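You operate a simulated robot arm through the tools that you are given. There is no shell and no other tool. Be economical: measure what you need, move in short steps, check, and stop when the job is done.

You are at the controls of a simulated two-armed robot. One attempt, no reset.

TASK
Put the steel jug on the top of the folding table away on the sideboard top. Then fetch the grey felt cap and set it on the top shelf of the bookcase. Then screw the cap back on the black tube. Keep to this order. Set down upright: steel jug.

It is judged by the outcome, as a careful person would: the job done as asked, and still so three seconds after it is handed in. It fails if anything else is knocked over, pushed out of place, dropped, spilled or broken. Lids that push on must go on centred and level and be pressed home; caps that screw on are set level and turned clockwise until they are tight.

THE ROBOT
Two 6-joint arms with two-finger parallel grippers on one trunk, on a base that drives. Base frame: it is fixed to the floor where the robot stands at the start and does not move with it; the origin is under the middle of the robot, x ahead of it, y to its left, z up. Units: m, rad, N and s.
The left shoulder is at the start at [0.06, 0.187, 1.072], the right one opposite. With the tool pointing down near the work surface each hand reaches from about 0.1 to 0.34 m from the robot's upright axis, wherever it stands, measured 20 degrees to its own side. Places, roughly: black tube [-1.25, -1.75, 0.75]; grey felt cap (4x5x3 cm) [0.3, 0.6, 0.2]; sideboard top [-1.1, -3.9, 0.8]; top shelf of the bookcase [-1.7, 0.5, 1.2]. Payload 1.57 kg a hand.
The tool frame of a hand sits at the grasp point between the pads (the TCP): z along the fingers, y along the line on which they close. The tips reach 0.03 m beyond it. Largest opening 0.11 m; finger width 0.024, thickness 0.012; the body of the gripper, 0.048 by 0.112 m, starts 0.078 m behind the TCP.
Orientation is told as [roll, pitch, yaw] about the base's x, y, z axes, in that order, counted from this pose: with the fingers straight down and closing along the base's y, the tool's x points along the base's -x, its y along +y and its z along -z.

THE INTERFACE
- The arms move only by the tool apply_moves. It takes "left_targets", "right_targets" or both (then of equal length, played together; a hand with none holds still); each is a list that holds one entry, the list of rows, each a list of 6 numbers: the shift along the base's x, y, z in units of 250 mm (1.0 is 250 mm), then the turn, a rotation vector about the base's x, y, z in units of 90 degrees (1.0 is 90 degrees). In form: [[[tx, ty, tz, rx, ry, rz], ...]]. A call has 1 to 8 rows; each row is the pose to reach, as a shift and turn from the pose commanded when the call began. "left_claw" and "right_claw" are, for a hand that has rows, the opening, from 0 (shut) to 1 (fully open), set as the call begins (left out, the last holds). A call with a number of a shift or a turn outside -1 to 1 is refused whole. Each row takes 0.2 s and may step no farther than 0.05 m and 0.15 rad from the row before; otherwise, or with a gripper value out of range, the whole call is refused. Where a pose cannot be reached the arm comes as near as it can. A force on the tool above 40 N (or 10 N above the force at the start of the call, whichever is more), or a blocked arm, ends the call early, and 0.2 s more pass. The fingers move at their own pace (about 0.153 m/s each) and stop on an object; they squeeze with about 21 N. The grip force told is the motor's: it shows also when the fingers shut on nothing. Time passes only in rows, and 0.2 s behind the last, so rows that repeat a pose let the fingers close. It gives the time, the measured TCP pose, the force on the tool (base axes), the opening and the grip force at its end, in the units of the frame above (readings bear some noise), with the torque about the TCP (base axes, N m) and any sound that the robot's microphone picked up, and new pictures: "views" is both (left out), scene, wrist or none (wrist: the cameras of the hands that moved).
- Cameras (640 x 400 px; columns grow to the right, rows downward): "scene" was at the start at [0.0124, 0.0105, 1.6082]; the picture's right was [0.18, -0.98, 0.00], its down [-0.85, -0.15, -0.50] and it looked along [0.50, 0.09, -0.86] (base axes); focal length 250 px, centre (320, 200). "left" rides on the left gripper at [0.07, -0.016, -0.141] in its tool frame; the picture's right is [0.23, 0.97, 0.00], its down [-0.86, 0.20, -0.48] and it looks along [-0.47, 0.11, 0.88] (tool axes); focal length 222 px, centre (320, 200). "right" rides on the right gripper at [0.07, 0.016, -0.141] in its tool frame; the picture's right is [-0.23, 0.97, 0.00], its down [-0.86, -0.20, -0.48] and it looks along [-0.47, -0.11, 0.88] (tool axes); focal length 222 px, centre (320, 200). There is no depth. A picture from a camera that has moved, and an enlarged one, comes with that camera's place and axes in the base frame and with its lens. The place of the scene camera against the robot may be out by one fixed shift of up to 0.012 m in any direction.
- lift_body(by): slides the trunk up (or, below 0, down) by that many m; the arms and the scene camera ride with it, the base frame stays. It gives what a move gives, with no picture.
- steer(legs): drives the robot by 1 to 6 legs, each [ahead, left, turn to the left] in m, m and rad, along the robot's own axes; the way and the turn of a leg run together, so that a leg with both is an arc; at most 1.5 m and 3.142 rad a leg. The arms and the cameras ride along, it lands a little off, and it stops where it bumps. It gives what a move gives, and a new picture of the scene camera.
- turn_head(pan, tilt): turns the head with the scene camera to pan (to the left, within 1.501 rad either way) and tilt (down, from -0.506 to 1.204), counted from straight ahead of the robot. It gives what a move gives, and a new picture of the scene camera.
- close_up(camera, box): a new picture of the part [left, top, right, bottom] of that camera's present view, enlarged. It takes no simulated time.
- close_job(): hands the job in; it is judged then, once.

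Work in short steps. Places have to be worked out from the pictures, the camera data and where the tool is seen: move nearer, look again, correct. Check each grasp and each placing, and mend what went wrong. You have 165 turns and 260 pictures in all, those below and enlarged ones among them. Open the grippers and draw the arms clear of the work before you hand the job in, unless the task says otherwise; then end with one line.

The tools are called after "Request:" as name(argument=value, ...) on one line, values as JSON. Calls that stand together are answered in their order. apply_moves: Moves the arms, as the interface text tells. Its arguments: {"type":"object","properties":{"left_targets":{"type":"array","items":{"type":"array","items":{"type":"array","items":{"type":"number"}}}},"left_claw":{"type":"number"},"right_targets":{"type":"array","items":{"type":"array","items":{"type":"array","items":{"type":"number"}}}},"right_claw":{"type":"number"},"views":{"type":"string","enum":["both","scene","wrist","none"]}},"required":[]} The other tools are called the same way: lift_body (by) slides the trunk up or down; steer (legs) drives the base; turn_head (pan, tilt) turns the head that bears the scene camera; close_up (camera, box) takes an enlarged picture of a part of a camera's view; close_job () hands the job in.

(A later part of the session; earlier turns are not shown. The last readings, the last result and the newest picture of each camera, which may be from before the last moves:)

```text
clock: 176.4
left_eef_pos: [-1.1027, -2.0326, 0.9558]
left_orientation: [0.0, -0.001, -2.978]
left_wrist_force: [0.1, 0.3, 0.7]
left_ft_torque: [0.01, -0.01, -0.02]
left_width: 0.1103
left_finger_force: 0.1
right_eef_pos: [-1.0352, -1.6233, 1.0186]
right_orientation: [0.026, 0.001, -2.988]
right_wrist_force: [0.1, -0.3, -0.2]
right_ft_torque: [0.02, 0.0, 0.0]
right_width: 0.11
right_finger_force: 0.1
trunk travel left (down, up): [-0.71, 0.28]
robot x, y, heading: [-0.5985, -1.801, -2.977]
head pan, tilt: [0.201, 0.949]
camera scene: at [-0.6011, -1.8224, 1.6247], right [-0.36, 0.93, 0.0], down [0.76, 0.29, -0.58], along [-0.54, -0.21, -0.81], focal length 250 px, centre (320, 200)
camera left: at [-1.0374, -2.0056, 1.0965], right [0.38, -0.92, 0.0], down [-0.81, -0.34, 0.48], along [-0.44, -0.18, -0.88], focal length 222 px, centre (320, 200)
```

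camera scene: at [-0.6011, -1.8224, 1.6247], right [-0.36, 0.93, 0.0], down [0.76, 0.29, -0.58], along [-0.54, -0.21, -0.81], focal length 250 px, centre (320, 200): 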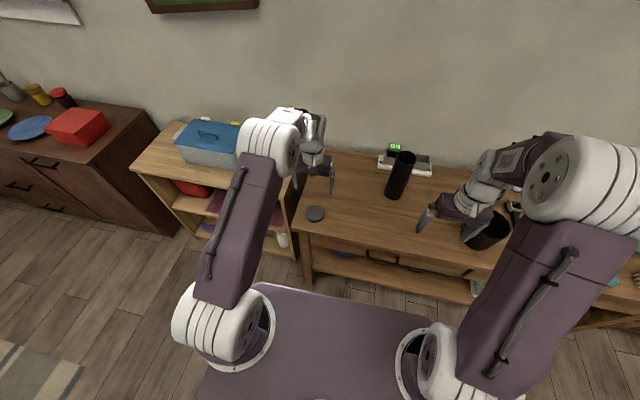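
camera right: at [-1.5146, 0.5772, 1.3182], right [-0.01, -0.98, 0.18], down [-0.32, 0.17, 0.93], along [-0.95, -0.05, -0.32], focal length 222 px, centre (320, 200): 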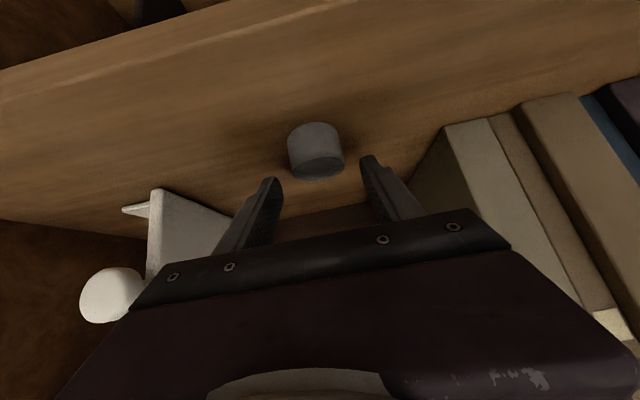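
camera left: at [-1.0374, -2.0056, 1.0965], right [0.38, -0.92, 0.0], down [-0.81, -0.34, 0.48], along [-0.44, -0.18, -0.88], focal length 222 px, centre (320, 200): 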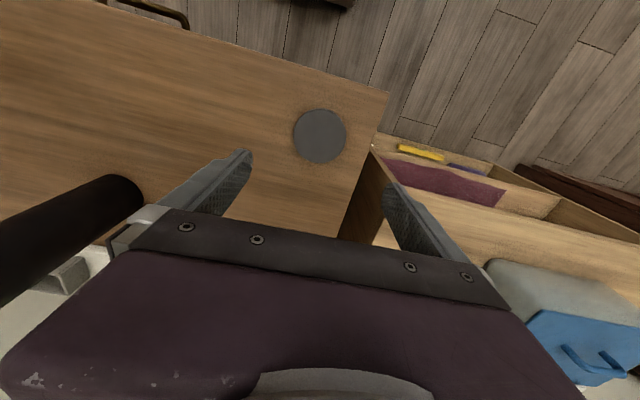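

The cap is centred under the left tool. I lower to z 0.80 (tips at 0.77).

Request:
apply_moves(left_targets=[[[0, 0, -0.16, 0, 0, 0], [0, 0, -0.32, 0, 0, 0], [0, 0, -0.46, 0, 0, 0], [0, 0, -0.56, 0, 0, 0], [0, 0, -0.62, 0, 0, 0], [0, 0, -0.62, 0, 0, 0]]], left_claw=1.0, views="wrist")

Request:
close_up(camera="scene", box=[270, 140, 430, 240])

```text
clock: 177.8
left_eef_pos: [-1.1036, -2.0338, 0.7996]
left_orientation: [-0.001, 0.001, -2.979]
left_wrist_force: [-0.3, 0.3, 0.0]
left_ft_torque: [0.03, -0.01, -0.01]
left_width: 0.11
left_finger_force: 0.2
right_eef_pos: [-1.0358, -1.6227, 1.019]
right_orientation: [0.025, -0.001, -2.988]
right_wrist_force: [0.0, 1.2, 0.0]
right_ft_torque: [0.01, 0.0, 0.01]
right_width: 0.11
right_finger_force: 0.1
trunk travel left (down, up): [-0.71, 0.28]
robot x, y, heading: [-0.6019, -1.8016, -2.976]
head pan, tilt: [0.201, 0.949]
camera left: at [-1.0373, -2.0065, 0.9417], right [0.38, -0.92, 0.0], down [-0.81, -0.34, 0.48], along [-0.44, -0.18, -0.88], focal length 222 px, centre (320, 200)
```

left: 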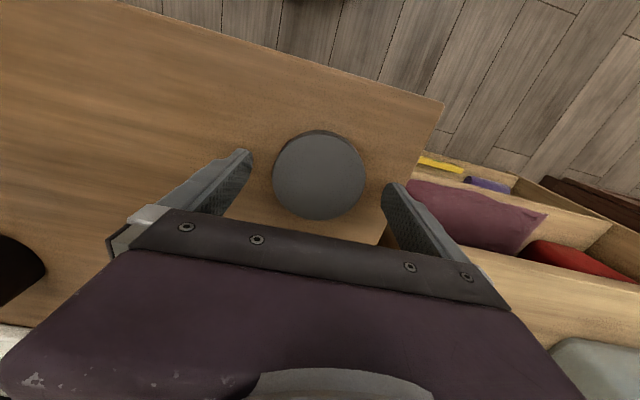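

```text
4.00 times, centred on (350, 190) of scene
camera zoom: at [-0.6016, -1.8226, 1.6247], right [-0.36, 0.93, 0.0], down [0.76, 0.29, -0.58], along [-0.54, -0.21, -0.81], focal length 998 px, centre (200, 240)
```

zoom: 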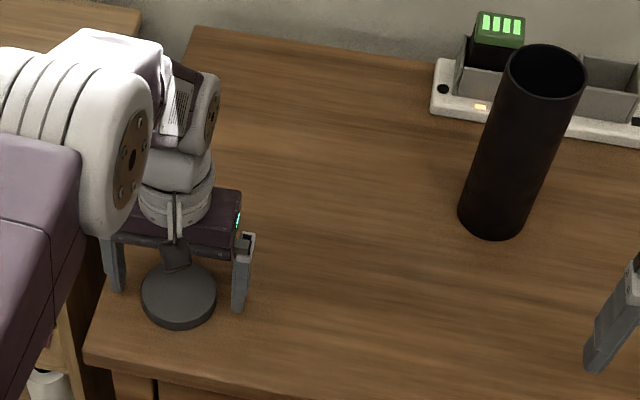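

Well centred. I lower in small steps so the tips come near the bench.

Request:
apply_moves(left_targets=[[[0, 0, -0.02, 0, 0, 0], [0, 0, -0.04, 0, 0, 0], [0, 0, -0.052, 0, 0, 0], [0, 0, -0.052, 0, 0, 0]]], left_claw=1.0, views="wrist")

Request:
close_up(camera="scene", box=[280, 180, 360, 230])

```text
clock: 178.8
left_eef_pos: [-1.1026, -2.0344, 0.7894]
left_orientation: [0.0, -0.006, -2.977]
left_wrist_force: [-1.4, 0.4, 24.8]
left_ft_torque: [0.66, -0.12, -0.16]
left_width: 0.1102
left_finger_force: 0.0
right_eef_pos: [-1.0326, -1.622, 1.0201]
right_orientation: [0.028, -0.002, -2.991]
right_wrist_force: [0.4, -0.9, 0.4]
right_ft_torque: [-0.01, -0.02, -0.03]
right_width: 0.1096
right_finger_force: 0.2
trunk travel left (down, up): [-0.71, 0.28]
robot x, y, heading: [-0.5996, -1.8047, -2.975]
head pan, tilt: [0.201, 0.949]
camera left: at [-1.0364, -2.0066, 0.9318], right [0.38, -0.92, 0.0], down [-0.81, -0.34, 0.48], along [-0.45, -0.18, -0.88], focal length 222 px, centre (320, 200)
```

left: 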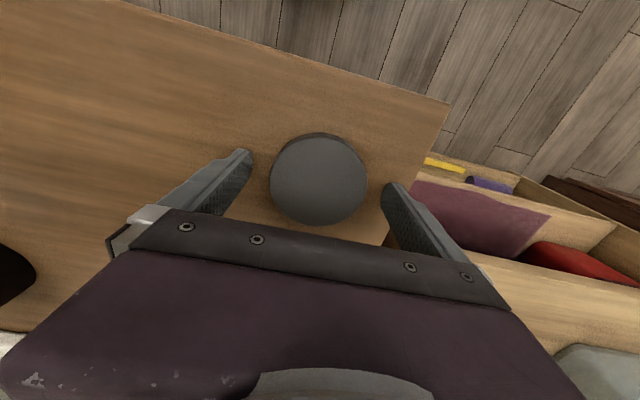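

```text
8.00 times, centred on (320, 205) of scene
camera zoom: at [-0.598, -1.8212, 1.6251], right [-0.36, 0.93, 0.0], down [0.76, 0.29, -0.58], along [-0.55, -0.21, -0.81], focal length 1997 px, centre (320, 160)
```

zoom: 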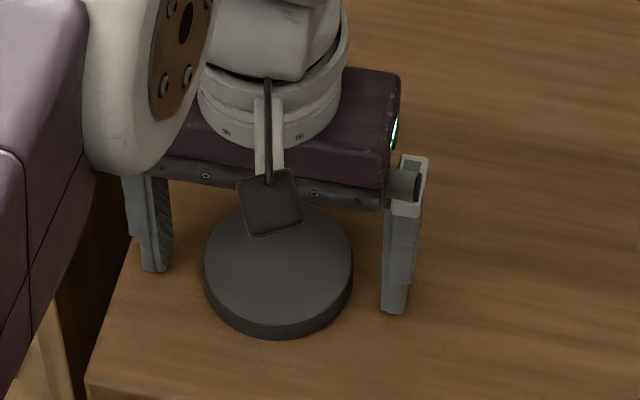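

The tips touch the bench at TCP 0.789, so the bench top is z 0.759. I raise about 4 mm and close on the cap.

Request:
apply_moves(left_targets=[[[0, 0, 0.02, 0, 0, 0], [0, 0, 0.02, 0, 0, 0]]], left_claw=1.0, views="none")

Request:
apply_moves(left_targets=[[[0, 0, 0, 0, 0, 0], [0, 0, 0, 0, 0, 0], [0, 0, 0, 0, 0, 0]]], left_claw=0.0, views="wrist")

```text
clock: 179.4
left_eef_pos: [-1.1024, -2.0332, 0.7921]
left_orientation: [0.0, 0.001, -2.98]
left_wrist_force: [0.2, -0.4, -0.1]
left_ft_torque: [-0.01, -0.01, 0.01]
left_width: 0.11
left_finger_force: 0.0
right_eef_pos: [-1.0348, -1.6231, 1.0192]
right_orientation: [0.028, -0.001, -2.987]
right_wrist_force: [0.3, -0.1, 0.3]
right_ft_torque: [0.01, 0.02, -0.02]
right_width: 0.1101
right_finger_force: 0.1
trunk travel left (down, up): [-0.71, 0.28]
robot x, y, heading: [-0.6019, -1.8058, -2.978]
head pan, tilt: [0.201, 0.949]
```

```text
clock: 180.2
left_eef_pos: [-1.1029, -2.0337, 0.7927]
left_orientation: [-0.001, 0.002, -2.979]
left_wrist_force: [-0.4, 0.3, -0.6]
left_ft_torque: [-0.04, 0.02, 0.0]
left_width: 0.0736
left_finger_force: 21.1
right_eef_pos: [-1.0358, -1.6241, 1.018]
right_orientation: [0.026, 0.002, -2.988]
right_wrist_force: [0.1, 0.4, -0.4]
right_ft_torque: [0.0, -0.01, -0.01]
right_width: 0.1102
right_finger_force: 0.1
trunk travel left (down, up): [-0.71, 0.28]
robot x, y, heading: [-0.5969, -1.8035, -2.982]
head pan, tilt: [0.201, 0.949]
camera left: at [-1.0376, -2.0067, 0.9347], right [0.38, -0.92, 0.0], down [-0.81, -0.34, 0.48], along [-0.44, -0.18, -0.88], focal length 222 px, centre (320, 200)
```

left: 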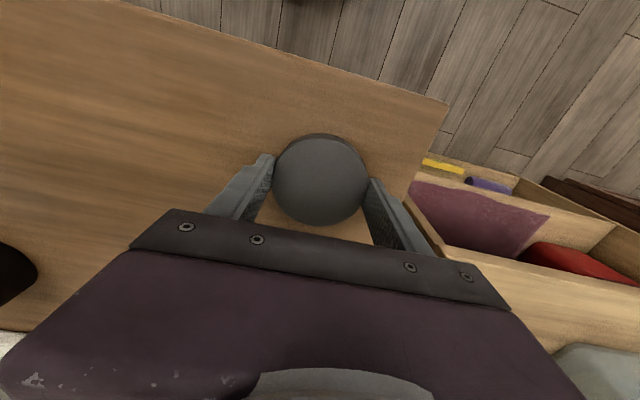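

Gripped at 0.0736 m, centred. I lift the cap straight up well above the bench.

Request:
apply_moves(left_targets=[[[0, 0, 0.05, 0, 0, 0], [0, 0, 0.2, 0, 0, 0], [0, 0, 0.4, 0, 0, 0], [0, 0, 0.6, 0, 0, 0], [0, 0, 0.8, 0, 0, 0], [0, 0, 1.0, 0, 0, 0]]], views="wrist")

Request:
turn_head(pan=-0.1, tilt=0.95)

Request:
close_up(camera="scene", box=[240, 120, 400, 220])

Request:
close_up(camera="right", box=[0, 0, 640, 400])

```text
clock: 181.6
left_eef_pos: [-1.1032, -2.0326, 1.0413]
left_orientation: [0.002, 0.002, -2.978]
left_wrist_force: [0.0, -0.1, 0.2]
left_ft_torque: [0.01, 0.0, 0.0]
left_width: 0.0734
left_finger_force: 20.6
right_eef_pos: [-1.0348, -1.6233, 1.0188]
right_orientation: [0.027, 0.0, -2.987]
right_wrist_force: [-0.4, 0.1, 0.0]
right_ft_torque: [-0.01, 0.01, 0.02]
right_width: 0.1101
right_finger_force: 0.1
trunk travel left (down, up): [-0.71, 0.28]
robot x, y, heading: [-0.5993, -1.8058, -2.981]
head pan, tilt: [0.201, 0.949]
camera left: at [-1.0378, -2.0045, 1.1847], right [0.38, -0.92, 0.0], down [-0.81, -0.34, 0.48], along [-0.44, -0.18, -0.88], focal length 222 px, centre (320, 200)
```

left: 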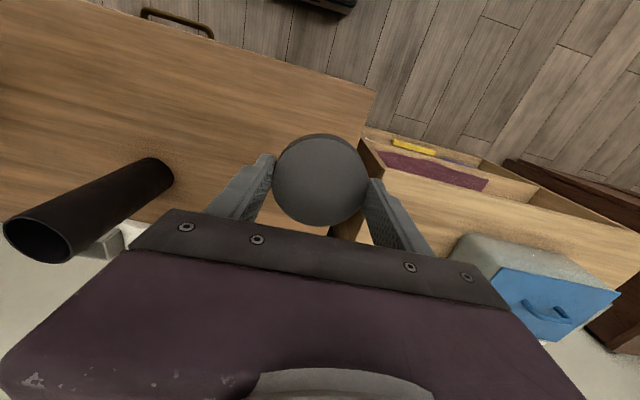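

```text
clock: 182.4
left_eef_pos: [-1.1056, -2.033, 1.0417]
left_orientation: [0.0, 0.001, -2.977]
left_wrist_force: [0.5, -0.6, 0.2]
left_ft_torque: [0.01, 0.01, -0.01]
left_width: 0.0734
left_finger_force: 21.0
right_eef_pos: [-1.0356, -1.6241, 1.0197]
right_orientation: [0.027, 0.003, -2.99]
right_wrist_force: [0.0, 0.2, 1.0]
right_ft_torque: [0.0, 0.02, 0.0]
right_width: 0.1098
right_finger_force: 0.0
trunk travel left (down, up): [-0.71, 0.28]
robot x, y, heading: [-0.5966, -1.8045, -2.974]
head pan, tilt: [-0.099, 0.949]
camera scene: at [-0.6066, -1.8017, 1.6247], right [-0.06, 1.0, 0.0], down [0.81, 0.05, -0.58], along [-0.58, -0.04, -0.81], focal length 250 px, centre (320, 200)
```

scene: 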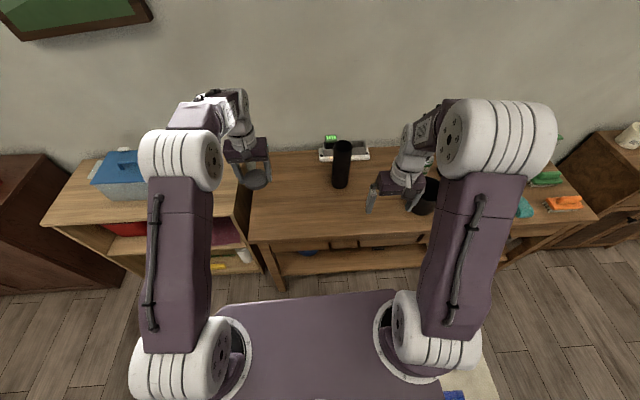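

```text
4.00 times, centred on (320, 170) of scene
camera zoom: at [-0.6066, -1.8017, 1.6247], right [-0.06, 1.0, 0.0], down [0.81, 0.05, -0.58], along [-0.58, -0.04, -0.81], focal length 998 px, centre (320, 320)
```

zoom: 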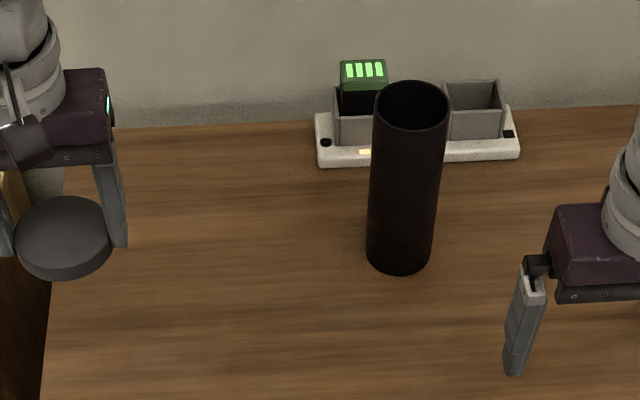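

```text
1.00 times, centred on (320, 200) of right (not enlarged: the box is as wide or as high as the picture)
camera zoom: at [-0.9643, -1.6246, 1.1609], right [-0.08, -1.0, 0.03], down [-0.88, 0.08, 0.47], along [-0.47, 0.01, -0.88], focal length 222 px, centre (320, 200)
```

zoom: 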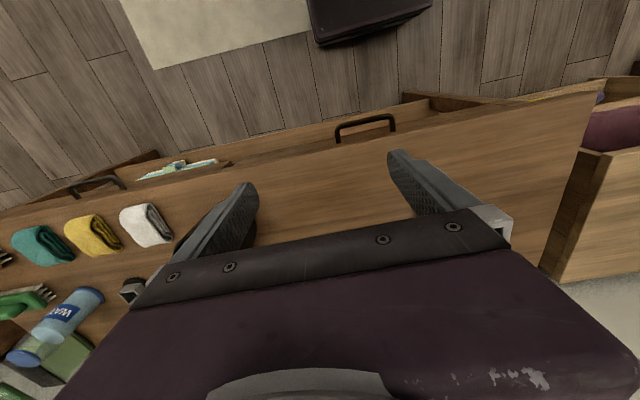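

Tube centre comes to (-1.330,-1.758), rim z 0.971, diameter 0.073, by two cameras. I move ahead 0.15 and right 0.12 so both hands can work at it: right to steady the tube, left to screw.

Request:
steer(legs=[[0.15, -0.12, 0]])

Request:
close_up(camera="right", box=[0, 0, 640, 400])

Request:
close_up(camera="left", box=[0, 0, 640, 400])

```text
clock: 183.9
left_eef_pos: [-1.2726, -1.9392, 1.042]
left_orientation: [0.0, 0.0, -2.979]
left_wrist_force: [-0.2, -0.7, -0.3]
left_ft_torque: [0.01, -0.02, -0.04]
left_width: 0.0733
left_finger_force: 20.5
right_eef_pos: [-1.2017, -1.5298, 1.0191]
right_orientation: [0.026, 0.0, -2.988]
right_wrist_force: [-0.9, -0.2, -0.2]
right_ft_torque: [-0.02, -0.02, -0.05]
right_width: 0.1096
right_finger_force: 0.1
trunk travel left (down, up): [-0.71, 0.28]
robot x, y, heading: [-0.7674, -1.712, -2.98]
head pan, tilt: [-0.099, 0.949]
camera scene: at [-0.7734, -1.7086, 1.6247], right [-0.06, 1.0, 0.0], down [0.81, 0.05, -0.58], along [-0.58, -0.04, -0.81], focal length 250 px, centre (320, 200)
```

scene: 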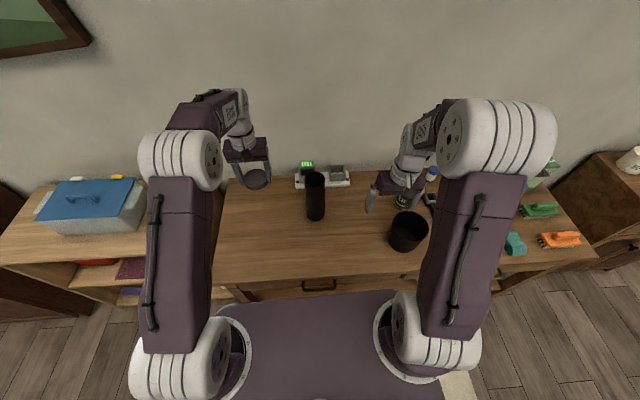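

```text
1.00 times, centred on (320, 200) of right (not enlarged: the box is as wide or as high as the picture)
camera zoom: at [-1.1315, -1.5313, 1.1614], right [-0.08, -1.0, 0.03], down [-0.88, 0.08, 0.47], along [-0.47, 0.01, -0.88], focal length 222 px, centre (320, 200)
```

zoom: 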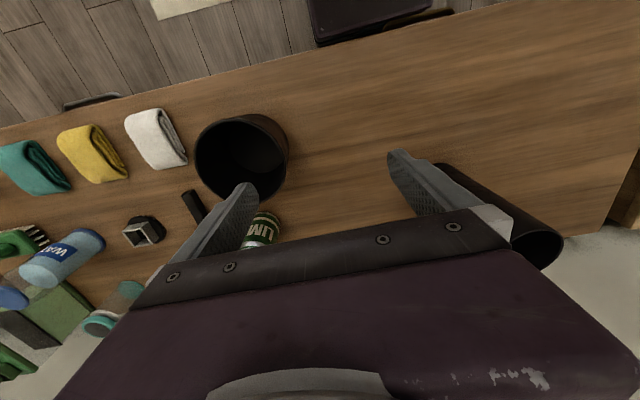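

```text
1.00 times, centred on (320, 200) of left (not enlarged: the box is as wide or as high as the picture)
camera zoom: at [-1.2062, -1.9118, 1.1841], right [0.38, -0.92, 0.0], down [-0.81, -0.34, 0.48], along [-0.44, -0.18, -0.88], focal length 222 px, centre (320, 200)
```

zoom: 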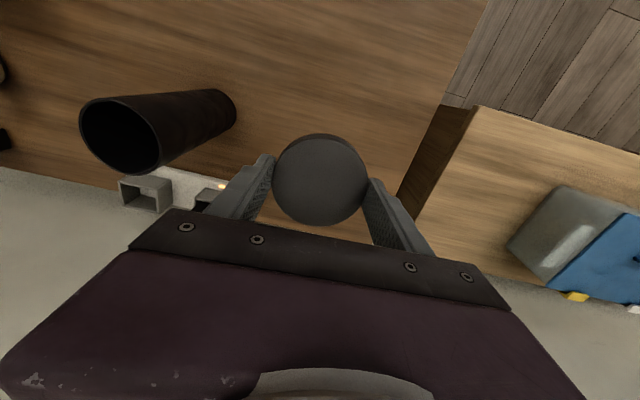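

Left wrist view confirms the tube at about (-1.325,-1.758). I first shift the right hand sideways to in front of the tube at this height, then tilt it forward.

Request:
apply_moves(right_targets=[[[0.03, -0.16, 0, 0, 0, 0], [0.06, -0.32, 0, 0, 0, 0], [0.09, -0.48, 0, 0, 0, 0], [0.12, -0.64, 0, 0, 0, 0], [0.13, -0.81, 0, 0, 0, 0]]], right_claw=1.0, views="none")

Request:
apply_moves(right_targets=[[[0, 0, 0, -0.0153, 0.094, 0], [0, 0, 0, -0.0306, 0.188, 0], [0, 0, 0, -0.0459, 0.282, 0], [0, 0, 0, -0.0612, 0.376, 0], [0, 0, 0, -0.0765, 0.47, 0], [0, 0, 0, -0.0918, 0.564, 0], [0, 0, 0, -0.107, 0.656, 0]]], right_claw=1.0, views="both")

```text
clock: 185.1
left_eef_pos: [-1.2743, -1.9397, 1.0409]
left_orientation: [-0.001, 0.002, -2.98]
left_wrist_force: [-0.2, -1.1, -0.5]
left_ft_torque: [0.02, 0.04, -0.01]
left_width: 0.0735
left_finger_force: 20.7
right_eef_pos: [-1.1714, -1.7346, 1.0169]
right_orientation: [0.025, 0.002, -2.99]
right_wrist_force: [-0.3, -0.7, -0.9]
right_ft_torque: [-0.02, 0.01, -0.03]
right_width: 0.1098
right_finger_force: 0.1
trunk travel left (down, up): [-0.71, 0.28]
robot x, y, heading: [-0.7686, -1.7129, -2.974]
head pan, tilt: [-0.099, 0.949]
```

```text
clock: 186.7
left_eef_pos: [-1.272, -1.9386, 1.0423]
left_orientation: [0.001, 0.0, -2.981]
left_wrist_force: [-0.4, 0.4, 0.8]
left_ft_torque: [-0.02, -0.02, 0.01]
left_width: 0.0732
left_finger_force: 20.9
right_eef_pos: [-1.1831, -1.758, 1.0629]
right_orientation: [0.018, -1.038, -2.98]
right_wrist_force: [0.9, -0.4, 0.3]
right_ft_torque: [0.03, 0.03, 0.01]
right_width: 0.1099
right_finger_force: 0.0
right hand out of reach, approached as far as the arm can: row 4, 6, 7
trunk travel left (down, up): [-0.71, 0.28]
robot x, y, heading: [-0.7671, -1.7116, -2.982]
head pan, tilt: [-0.099, 0.949]
camera scene: at [-0.7737, -1.7079, 1.6247], right [-0.06, 1.0, 0.0], down [0.81, 0.05, -0.58], along [-0.58, -0.04, -0.81], focal length 250 px, centre (320, 200)
camera right: at [-1.0256, -1.7459, 1.0746], right [0.06, -0.98, 0.2], down [-0.06, 0.2, 0.98], along [-1.0, -0.07, -0.05], focal length 222 px, centre (320, 200)
```

scene: 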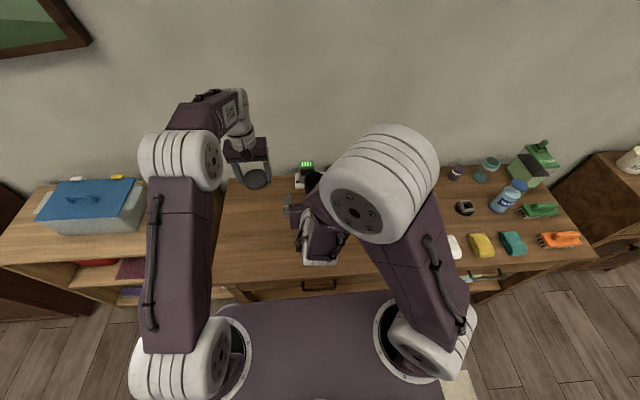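
right: 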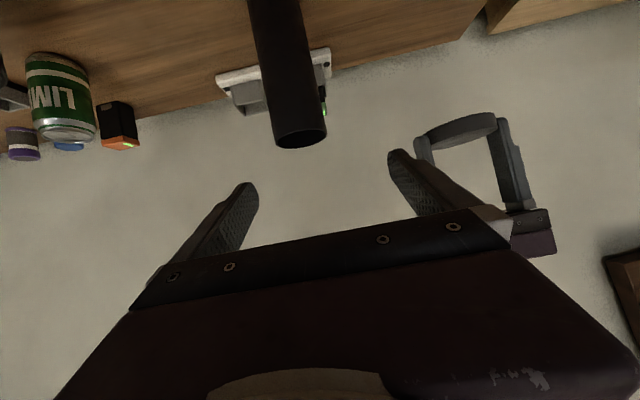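

The tilted right hand is in line with the tube (it computes again to y -1.758, rim 0.969). I lower it in front of the tube.

Request:
apply_moves(right_targets=[[[0, 0, -0.16, 0, 0, 0], [0, 0, -0.32, 0, 0, 0], [0, 0, -0.48, 0, 0, 0], [0, 0, -0.64, 0, 0, 0], [0, 0, -0.8, 0, 0, 0], [0, 0, -0.88, 0, 0, 0]]], right_claw=1.0, views="both")

```text
clock: 188.1
left_eef_pos: [-1.2733, -1.9382, 1.0427]
left_orientation: [0.0, 0.0, -2.978]
left_wrist_force: [0.0, -0.7, 0.4]
left_ft_torque: [0.01, 0.01, 0.03]
left_width: 0.0735
left_finger_force: 21.0
right_eef_pos: [-1.2383, -1.8615, 0.8621]
right_orientation: [-0.045, -1.027, -2.943]
right_wrist_force: [0.8, -0.4, -0.8]
right_ft_torque: [-0.01, 0.01, 0.02]
right_width: 0.1099
right_finger_force: 0.1
right hand out of reach, approached as far as the arm can: row 1, 2, 3, 4, 5, 6
trunk travel left (down, up): [-0.71, 0.28]
robot x, y, heading: [-0.7644, -1.7114, -2.976]
head pan, tilt: [-0.099, 0.949]
camera scene: at [-0.7746, -1.7076, 1.6248], right [-0.06, 1.0, 0.0], down [0.81, 0.05, -0.58], along [-0.58, -0.04, -0.81], focal length 250 px, centre (320, 200)
camera right: at [-1.081, -1.8527, 0.8751], right [0.04, -0.98, 0.17], down [-0.06, 0.17, 0.98], along [-1.0, -0.05, -0.05], focal length 222 px, centre (320, 200)
```

scene: 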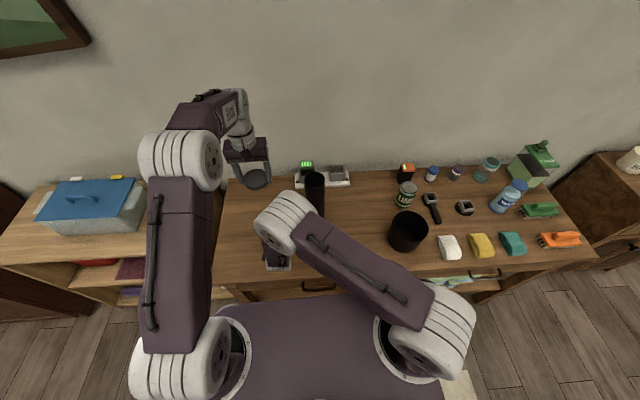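
right: 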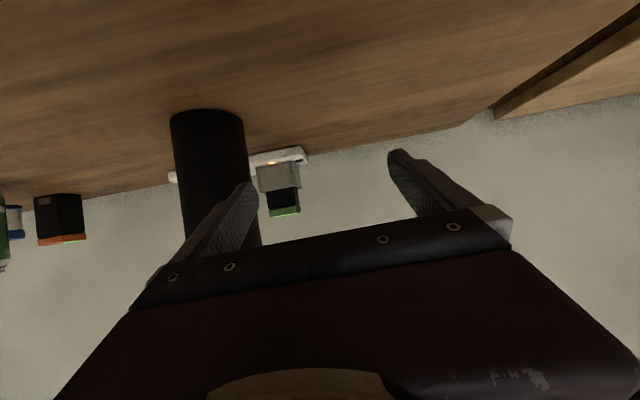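

The folded arm drifted sideways by 10 cm, without touching the tube. I go back up, and will instead bring the tilted hand down around the tube from above, where the arm is less folded.

Request:
apply_moves(right_targets=[[[0.06, 0.02, 0.17, 0, 0, 0], [0.12, 0.08, 0.34, 0, 0, 0], [0.18, 0.18, 0.5, 0, 0, 0], [0.2, 0.28, 0.65, 0, 0, -0.01], [0.2, 0.36, 0.8, 0, 0, -0.02], [0.2, 0.414, 0.9, 0, 0, -0.024]]], right_claw=1.0, views="wrist")

```text
clock: 189.5
left_eef_pos: [-1.2724, -1.938, 1.0418]
left_orientation: [0.0, 0.0, -2.98]
left_wrist_force: [-0.2, 0.2, 0.0]
left_ft_torque: [0.0, 0.03, 0.0]
left_width: 0.0737
left_finger_force: 21.5
right_eef_pos: [-1.1886, -1.7524, 1.0884]
right_orientation: [-0.046, -1.028, -2.977]
right_wrist_force: [0.7, -0.2, 0.4]
right_ft_torque: [0.01, -0.02, 0.01]
right_width: 0.1103
right_finger_force: 0.0
right hand out of reach, approached as far as the arm can: row 3
trunk travel left (down, up): [-0.71, 0.28]
robot x, y, heading: [-0.7706, -1.7096, -2.98]
head pan, tilt: [-0.099, 0.949]
camera right: at [-1.03, -1.7487, 1.1022], right [0.0, -0.99, 0.17], down [-0.05, 0.17, 0.98], along [-1.0, -0.01, -0.05], focal length 222 px, centre (320, 200)
```

right: 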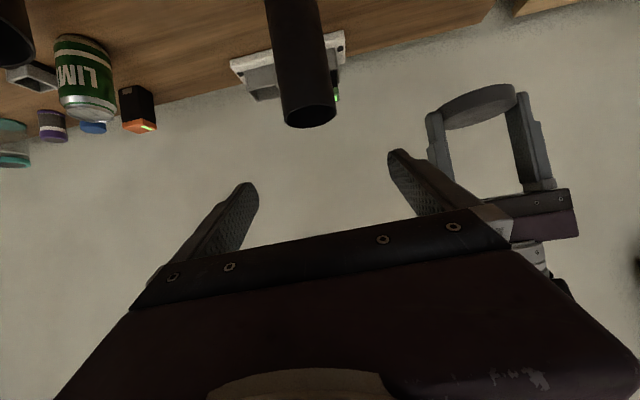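

Back up in line with the tube. I move the left hand 8 cm aside, and advance the right hand (levelled) to straddle above the tube.

Request:
apply_moves(right_targets=[[[-0.1, 0, 0, -0.004, -0.001, 0.006], [-0.2, 0, 0, -0.008, -0.001, 0.012], [-0.3, -0.01, 0, -0.012, -0.002, 0.018], [-0.4, -0.015, 0, -0.015, -0.0025, 0.025], [-0.518, -0.018, 0, -0.015, -0.0025, 0.025], [-0.518, -0.018, 0, -0.015, -0.0025, 0.025]]], left_targets=[[[0, -0.08, 0, 0, 0, 0], [0, -0.16, 0, 0, 0, 0], [0, -0.24, 0, 0, 0, 0], [0, -0.32, 0, 0, 0, 0], [0, -0.32, 0, 0, 0, 0], [0, -0.32, 0, 0, 0, 0]]], right_claw=1.0, left_claw=0.0, views="both")

```text
clock: 190.9
left_eef_pos: [-1.2734, -2.0193, 1.0424]
left_orientation: [0.001, 0.001, -2.979]
left_wrist_force: [0.2, 0.6, -0.3]
left_ft_torque: [-0.01, 0.02, -0.02]
left_width: 0.0732
left_finger_force: 20.6
right_eef_pos: [-1.3191, -1.7567, 1.087]
right_orientation: [-0.002, -1.028, -2.977]
right_wrist_force: [-0.5, 0.2, -0.6]
right_ft_torque: [-0.01, 0.01, 0.03]
right_width: 0.11
right_finger_force: 0.1
trunk travel left (down, up): [-0.71, 0.28]
robot x, y, heading: [-0.7676, -1.7087, -2.977]
head pan, tilt: [-0.099, 0.949]
camera scene: at [-0.774, -1.7081, 1.6247], right [-0.06, 1.0, 0.0], down [0.81, 0.05, -0.58], along [-0.58, -0.04, -0.81], focal length 250 px, centre (320, 200)
camera right: at [-1.161, -1.7473, 1.1006], right [0.04, -0.98, 0.19], down [-0.06, 0.19, 0.98], along [-1.0, -0.05, -0.05], focal length 222 px, centre (320, 200)
camera left: at [-1.2066, -1.992, 1.1842], right [0.38, -0.92, 0.0], down [-0.81, -0.34, 0.48], along [-0.44, -0.18, -0.88], focal length 222 px, centre (320, 200)
```

scene: 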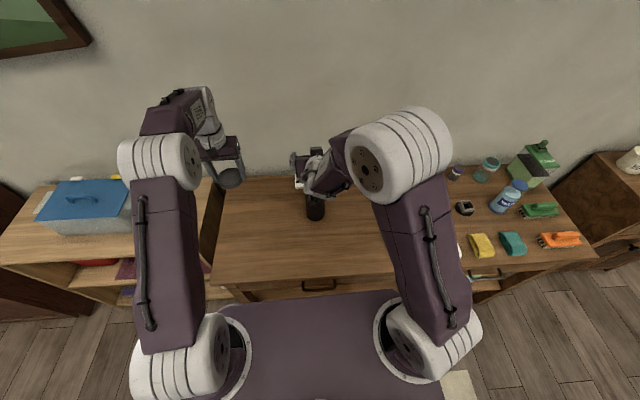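
right: 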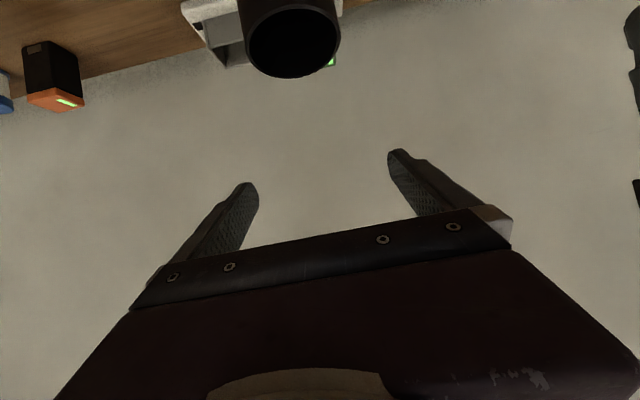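
left: 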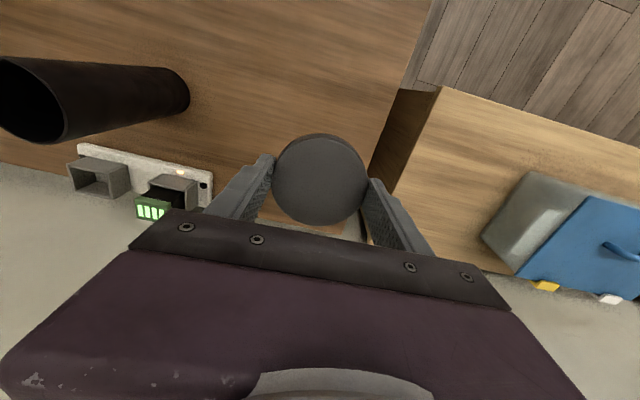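

The tube lies centred between the fingers' line (rim at (-1.32,-1.758)). I lower the right hand around it.

Request:
apply_moves(right_targets=[[[0, -0.004, -0.16, 0, 0, 0], [0, -0.004, -0.32, 0, 0, 0], [0, -0.004, -0.48, 0, 0, 0], [0, -0.004, -0.64, 0, 0, 0], [0, -0.004, -0.8, 0, 0, 0], [0, -0.004, -0.96, 0, 0, 0], [0, -0.004, -0.96, 0, 0, 0]]], right_claw=1.0, views="both")

```text
clock: 192.5
left_eef_pos: [-1.272, -2.0185, 1.0419]
left_orientation: [0.001, 0.001, -2.98]
left_wrist_force: [0.9, -0.3, 0.6]
left_ft_torque: [-0.01, 0.01, 0.0]
left_width: 0.0734
left_finger_force: 21.0
right_eef_pos: [-1.3452, -1.7833, 0.8526]
right_orientation: [-0.047, -1.021, -2.95]
right_wrist_force: [0.3, 0.1, -0.7]
right_ft_torque: [-0.03, -0.03, -0.02]
right_width: 0.1101
right_finger_force: 0.0
right hand out of reach, approached as far as the arm can: row 3, 4, 5, 6, 7
trunk travel left (down, up): [-0.71, 0.28]
robot x, y, heading: [-0.7705, -1.7111, -2.983]
head pan, tilt: [-0.099, 0.949]
camera scene: at [-0.774, -1.7079, 1.6247], right [-0.06, 1.0, 0.0], down [0.81, 0.05, -0.58], along [-0.58, -0.04, -0.81], focal length 250 px, centre (320, 200)
camera right: at [-1.1868, -1.7758, 0.867], right [0.03, -0.98, 0.17], down [-0.07, 0.17, 0.98], along [-1.0, -0.04, -0.06], focal length 222 px, centre (320, 200)
```

scene: 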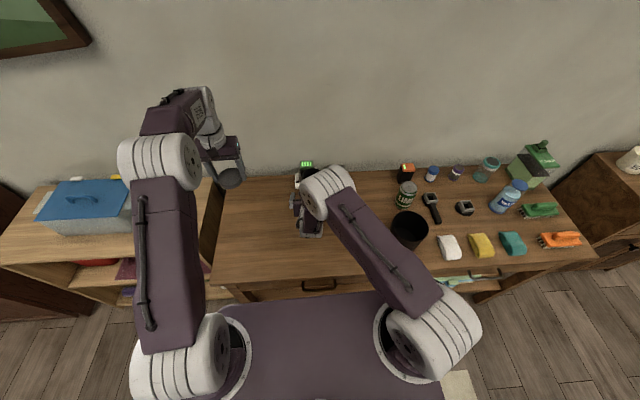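
right: 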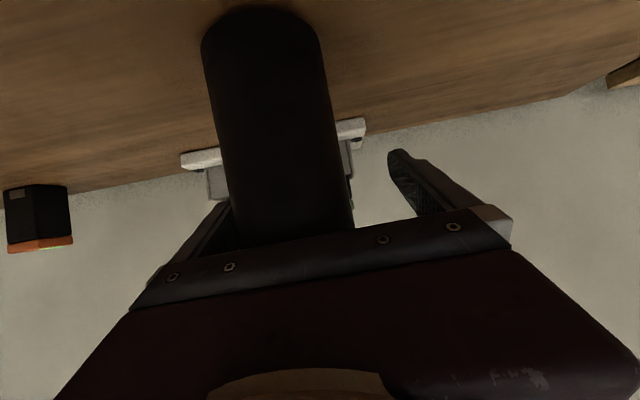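

The arm again ran into its folding limit and drifted 2.5 cm, though forces stay zero. I check the tube closely before lifting the hand off.

Request:
close_up(camera="scene", box=[260, 140, 380, 250])

Request:
close_up(camera="left", box=[0, 0, 320, 200])

```text
3.64 times, centred on (320, 195) of scene
camera zoom: at [-0.774, -1.7079, 1.6247], right [-0.06, 1.0, 0.0], down [0.81, 0.05, -0.58], along [-0.58, -0.04, -0.81], focal length 908 px, centre (320, 218)
```

zoom: 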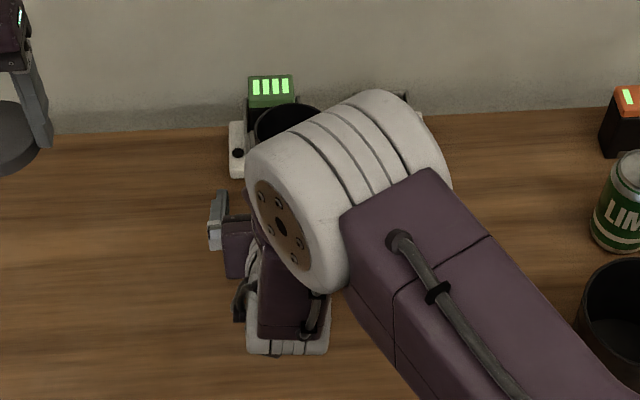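

```text
2.00 times, centred on (160, 100) of left
camera zoom: at [-1.2066, -1.9916, 1.1843], right [0.38, -0.92, 0.0], down [-0.81, -0.34, 0.48], along [-0.44, -0.18, -0.88], focal length 444 px, centre (640, 400)
```

zoom: 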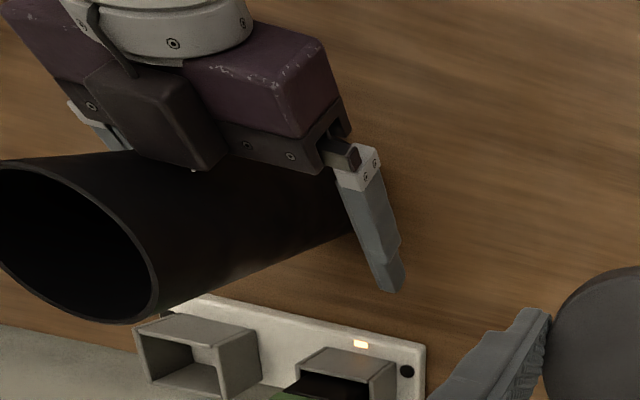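

The tube still stands upright with the right hand around it, just off-centre. Shifting the base 2.5 cm right and 1.8 cm back centres the hand without changing the arm.

Request:
steer(legs=[[-0.018, -0.025, 0]])

Request:
close_up(camera="right", box=[0, 0, 640, 400])

Request:
close_up(camera="left", box=[0, 0, 320, 200])

```text
clock: 193.4
left_eef_pos: [-1.2621, -1.9936, 1.0395]
left_orientation: [-0.004, 0.002, -2.977]
left_wrist_force: [0.0, -0.1, 0.2]
left_ft_torque: [0.04, -0.01, 0.04]
left_width: 0.0734
left_finger_force: 20.8
right_eef_pos: [-1.3333, -1.7595, 0.8523]
right_orientation: [-0.053, -1.017, -2.944]
right_wrist_force: [-0.3, 0.3, -0.4]
right_ft_torque: [0.01, 0.01, -0.07]
right_width: 0.11
right_finger_force: 0.1
trunk travel left (down, up): [-0.71, 0.28]
robot x, y, heading: [-0.7505, -1.6857, -2.978]
head pan, tilt: [-0.099, 0.949]
camera scene: at [-0.7641, -1.6853, 1.6246], right [-0.06, 1.0, 0.0], down [0.81, 0.05, -0.58], along [-0.58, -0.03, -0.81], focal length 250 px, centre (320, 200)
```

scene: 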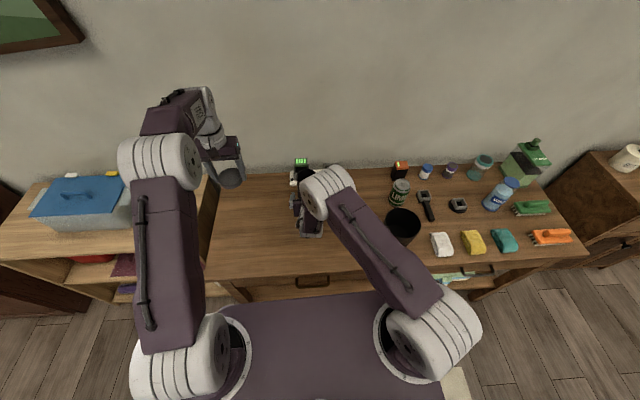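

```text
1.00 times, centred on (320, 200) of right (not enlarged: the box is as wide or as high as the picture)
camera zoom: at [-1.1752, -1.751, 0.8663], right [0.03, -0.99, 0.17], down [-0.07, 0.16, 0.98], along [-1.0, -0.04, -0.06], focal length 222 px, centre (320, 200)
```

zoom: 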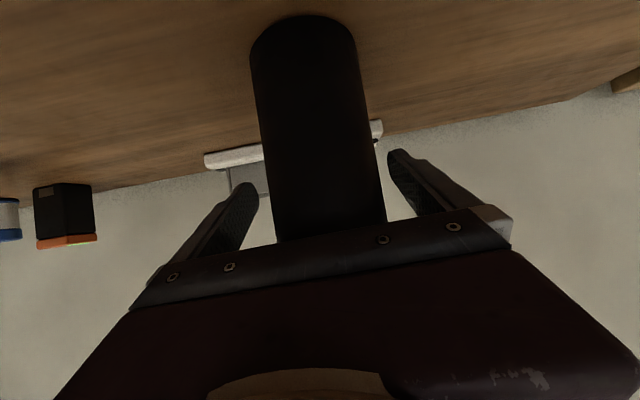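

```text
2.00 times, centred on (160, 100) of left
camera zoom: at [-1.1956, -1.9679, 1.1822], right [0.38, -0.92, 0.0], down [-0.81, -0.34, 0.48], along [-0.44, -0.18, -0.88], focal length 444 px, centre (640, 400)
```

zoom: 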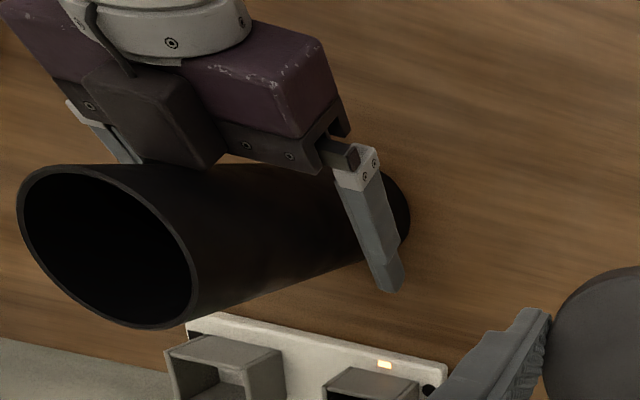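

The tube is centred between the right fingers. I level the hand's small roll, then close on the tube.

Request:
apply_moves(right_targets=[[[0.01, 0, 0, -0.009, -0.002, 0.0144], [0.02, 0, 0, -0.0175, -0.0035, 0.0288]]], right_claw=1.0, views="wrist")

```text
clock: 194.0
left_eef_pos: [-1.2592, -1.9928, 1.0421]
left_orientation: [0.0, 0.002, -2.976]
left_wrist_force: [0.3, 0.6, -0.1]
left_ft_torque: [0.01, 0.0, 0.01]
left_width: 0.0733
left_finger_force: 21.3
right_eef_pos: [-1.3391, -1.7707, 0.8565]
right_orientation: [-0.017, -1.015, -2.93]
right_wrist_force: [-0.1, 0.8, -0.2]
right_ft_torque: [0.02, 0.02, 0.02]
right_width: 0.1099
right_finger_force: 0.1
right hand out of reach, approached as far as the arm can: row 1, 2
trunk travel left (down, up): [-0.71, 0.28]
robot x, y, heading: [-0.7533, -1.6842, -2.982]
head pan, tilt: [-0.099, 0.949]
camera right: at [-1.1812, -1.7562, 0.8718], right [0.07, -0.98, 0.18], down [-0.08, 0.18, 0.98], along [-0.99, -0.08, -0.07], focal length 222 px, centre (320, 200)
```

right: 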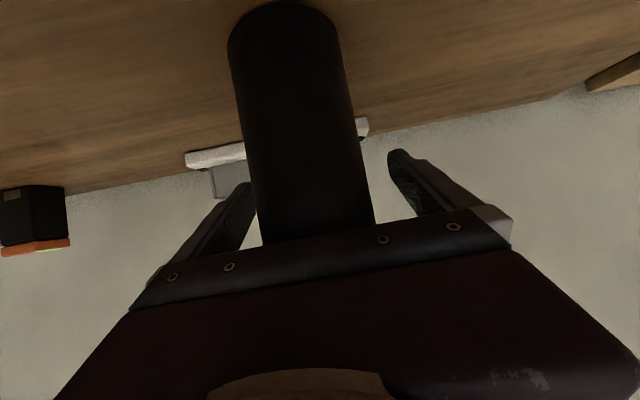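

Levelled, but it drifted about 1 cm; I correct with a tiny base shift.

Request:
steer(legs=[[-0.015, -0.009, 0]])

Request:
close_up(camera="right", box=[160, 0, 480, 280])

```text
clock: 194.8
left_eef_pos: [-1.2494, -1.9822, 1.0403]
left_orientation: [-0.001, 0.003, -2.979]
left_wrist_force: [-1.0, 1.0, -0.4]
left_ft_torque: [0.02, 0.0, 0.01]
left_width: 0.0733
left_finger_force: 20.9
right_eef_pos: [-1.328, -1.7608, 0.8537]
right_orientation: [-0.02, -1.013, -2.928]
right_wrist_force: [-0.8, -0.2, 0.7]
right_ft_torque: [0.0, -0.03, -0.03]
right_width: 0.1098
right_finger_force: 0.2
trunk travel left (down, up): [-0.71, 0.28]
robot x, y, heading: [-0.7407, -1.6727, -2.973]
head pan, tilt: [-0.099, 0.949]
camera scene: at [-0.7518, -1.6724, 1.6246], right [-0.06, 1.0, 0.0], down [0.81, 0.05, -0.58], along [-0.58, -0.04, -0.81], focal length 250 px, centre (320, 200)
```

scene: 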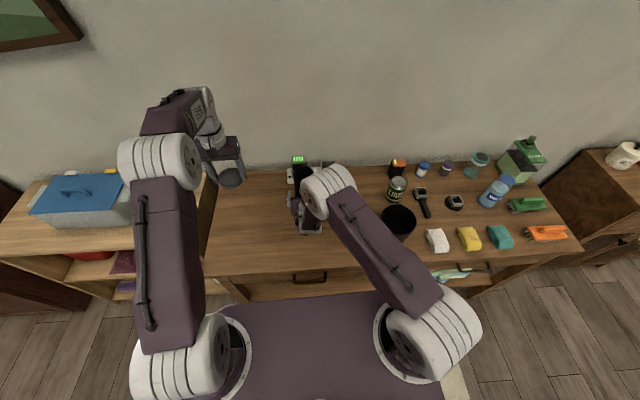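

```text
1.43 times, centred on (320, 140) of right
camera zoom: at [-1.1697, -1.7463, 0.8706], right [0.07, -0.98, 0.18], down [-0.08, 0.18, 0.98], along [-0.99, -0.08, -0.07], focal length 317 px, centre (320, 286)
```

zoom: 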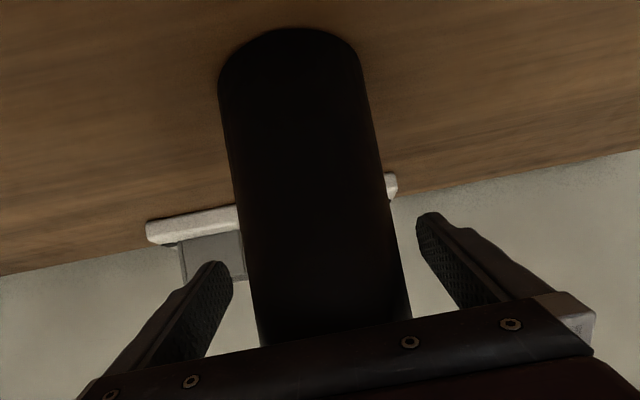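

Centred again. I close the right hand on the tube.

Request:
apply_moves(right_targets=[[[0, 0, 0, 0, 0, 0], [0, 0, 0, 0, 0, 0], [0, 0, 0, 0, 0, 0]]], right_claw=0.0, views="wrist")

Request:
close_up(camera="left", box=[0, 0, 320, 200])

```text
clock: 195.6
left_eef_pos: [-1.2459, -1.9807, 1.0408]
left_orientation: [0.0, 0.003, -2.977]
left_wrist_force: [-0.4, 0.3, -0.3]
left_ft_torque: [0.02, 0.0, 0.0]
left_width: 0.0732
left_finger_force: 20.7
right_eef_pos: [-1.3249, -1.7585, 0.8571]
right_orientation: [-0.017, -1.016, -2.932]
right_wrist_force: [-2.3, -0.3, 5.2]
right_ft_torque: [-0.24, 0.02, 0.0]
right_width: 0.0667
right_finger_force: 21.5
trunk travel left (down, up): [-0.71, 0.28]
robot x, y, heading: [-0.7423, -1.6703, -2.978]
head pan, tilt: [-0.099, 0.949]
camera right: at [-1.1681, -1.7452, 0.8724], right [0.07, -0.98, 0.18], down [-0.08, 0.18, 0.98], along [-0.99, -0.08, -0.06], focal length 222 px, centre (320, 200)
```

right: 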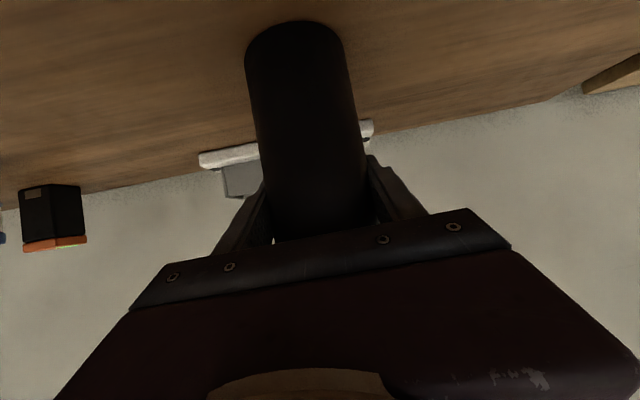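

```text
2.00 times, centred on (160, 100) of left
camera zoom: at [-1.1802, -1.9537, 1.184], right [0.38, -0.92, 0.0], down [-0.81, -0.34, 0.48], along [-0.44, -0.18, -0.88], focal length 444 px, centre (640, 400)
```

zoom: 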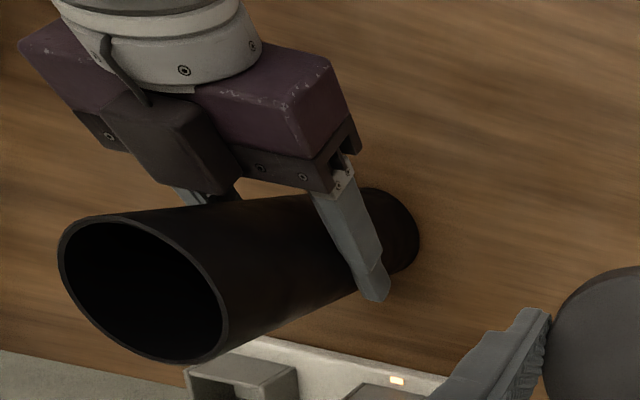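

Tube held (0.067 m), upright, rim centre (-1.3226,-1.756). Now I pre-turn the left hand counter-clockwise by 68° so it has room to screw clockwise.

Request:
apply_moves(left_targets=[[[0, 0, 0, 0, 0, 0.095], [0, 0, 0, 0, 0, 0.19], [0, 0, 0, 0, 0, 0.285], [0, 0, 0, 0, 0, 0.38], [0, 0, 0, 0, 0, 0.475], [0, 0, 0, 0, 0, 0.57], [0, 0, 0, 0, 0, 0.665], [0, 0, 0, 0, 0, 0.76]]], left_claw=0.0, views="both")

```text
clock: 197.3
left_eef_pos: [-1.2467, -1.9813, 1.0424]
left_orientation: [-0.001, 0.001, -1.783]
left_wrist_force: [-0.4, 0.2, -0.2]
left_ft_torque: [-0.03, 0.02, 0.01]
left_width: 0.0734
left_finger_force: 21.5
right_eef_pos: [-1.3263, -1.7593, 0.8578]
right_orientation: [-0.019, -1.018, -2.933]
right_wrist_force: [-4.1, -2.6, 11.8]
right_ft_torque: [-0.55, 0.24, -0.14]
right_width: 0.0664
right_finger_force: 20.6
trunk travel left (down, up): [-0.71, 0.28]
robot x, y, heading: [-0.7428, -1.6726, -2.978]
head pan, tilt: [-0.099, 0.949]
camera scene: at [-0.7473, -1.6697, 1.6248], right [-0.06, 1.0, 0.0], down [0.81, 0.05, -0.58], along [-0.58, -0.04, -0.81], focal length 250 px, centre (320, 200)
camera left: at [-1.2473, -1.9095, 1.1841], right [1.0, 0.02, 0.0], down [0.02, -0.88, 0.48], along [0.01, -0.48, -0.88], focal length 222 px, centre (320, 200)
```

scene: 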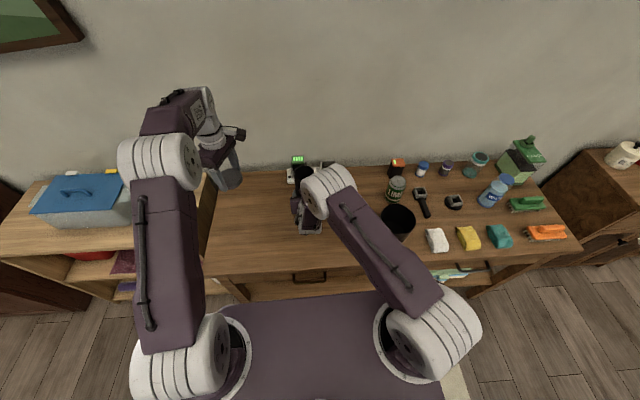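
left: 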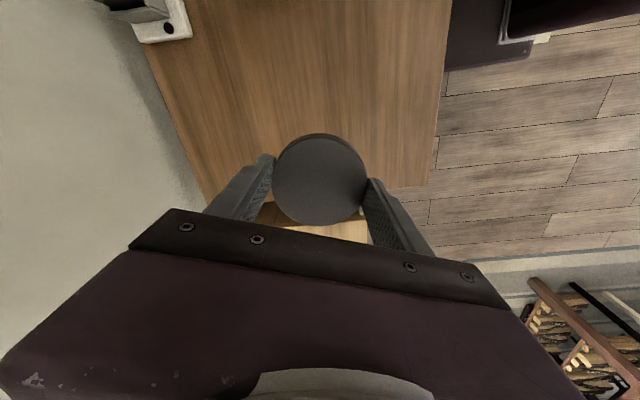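

The grip angle is set. The right elbow drum seems to sit near (-1.1,-1.68), with about 10 cm clearance. I carry the cap over toward the tube in steps, half way first.

Request:
apply_moves(left_targets=[[[-0.08, 0.15, 0.02, 0, 0, 0], [-0.16, 0.3, 0.04, 0, 0, 0], [-0.24, 0.45, 0.04, 0, 0, 0], [-0.3, 0.6, 0.04, 0, 0, 0], [-0.3, 0.6, 0.04, 0, 0, 0]]], left_claw=0.0, views="both")

```text
clock: 198.6
left_eef_pos: [-1.2976, -1.8324, 1.0468]
left_orientation: [0.002, 0.0, -1.784]
left_wrist_force: [1.1, 0.2, -0.6]
left_ft_torque: [0.04, 0.0, 0.05]
left_width: 0.0733
left_finger_force: 21.0
left hand out of reach, approached as far as the arm can: row 3, 4, 5
right_eef_pos: [-1.324, -1.7586, 0.8571]
right_orientation: [-0.02, -1.016, -2.93]
right_wrist_force: [0.1, -0.2, 8.1]
right_ft_torque: [-0.31, 0.1, 0.01]
right_width: 0.0665
right_finger_force: 20.7
trunk travel left (down, up): [-0.71, 0.28]
robot x, y, heading: [-0.7411, -1.674, -2.977]
head pan, tilt: [-0.099, 0.949]
camera scene: at [-0.7467, -1.6699, 1.6247], right [-0.06, 1.0, 0.0], down [0.81, 0.05, -0.58], along [-0.58, -0.04, -0.81], focal length 250 px, centre (320, 200)
camera left: at [-1.2992, -1.7613, 1.1887], right [1.0, 0.02, 0.0], down [0.01, -0.88, 0.48], along [0.01, -0.48, -0.88], focal length 222 px, centre (320, 200)
```

scene: 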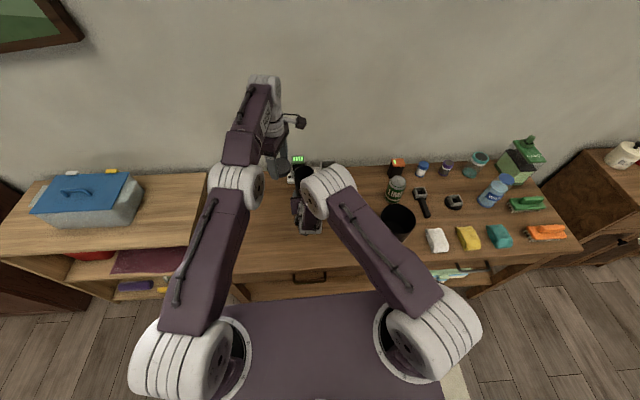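
left: 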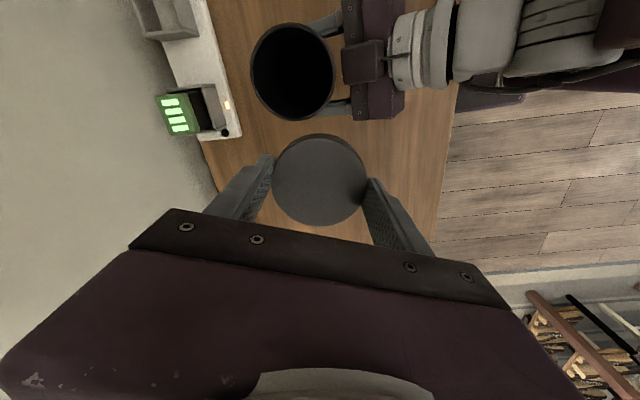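

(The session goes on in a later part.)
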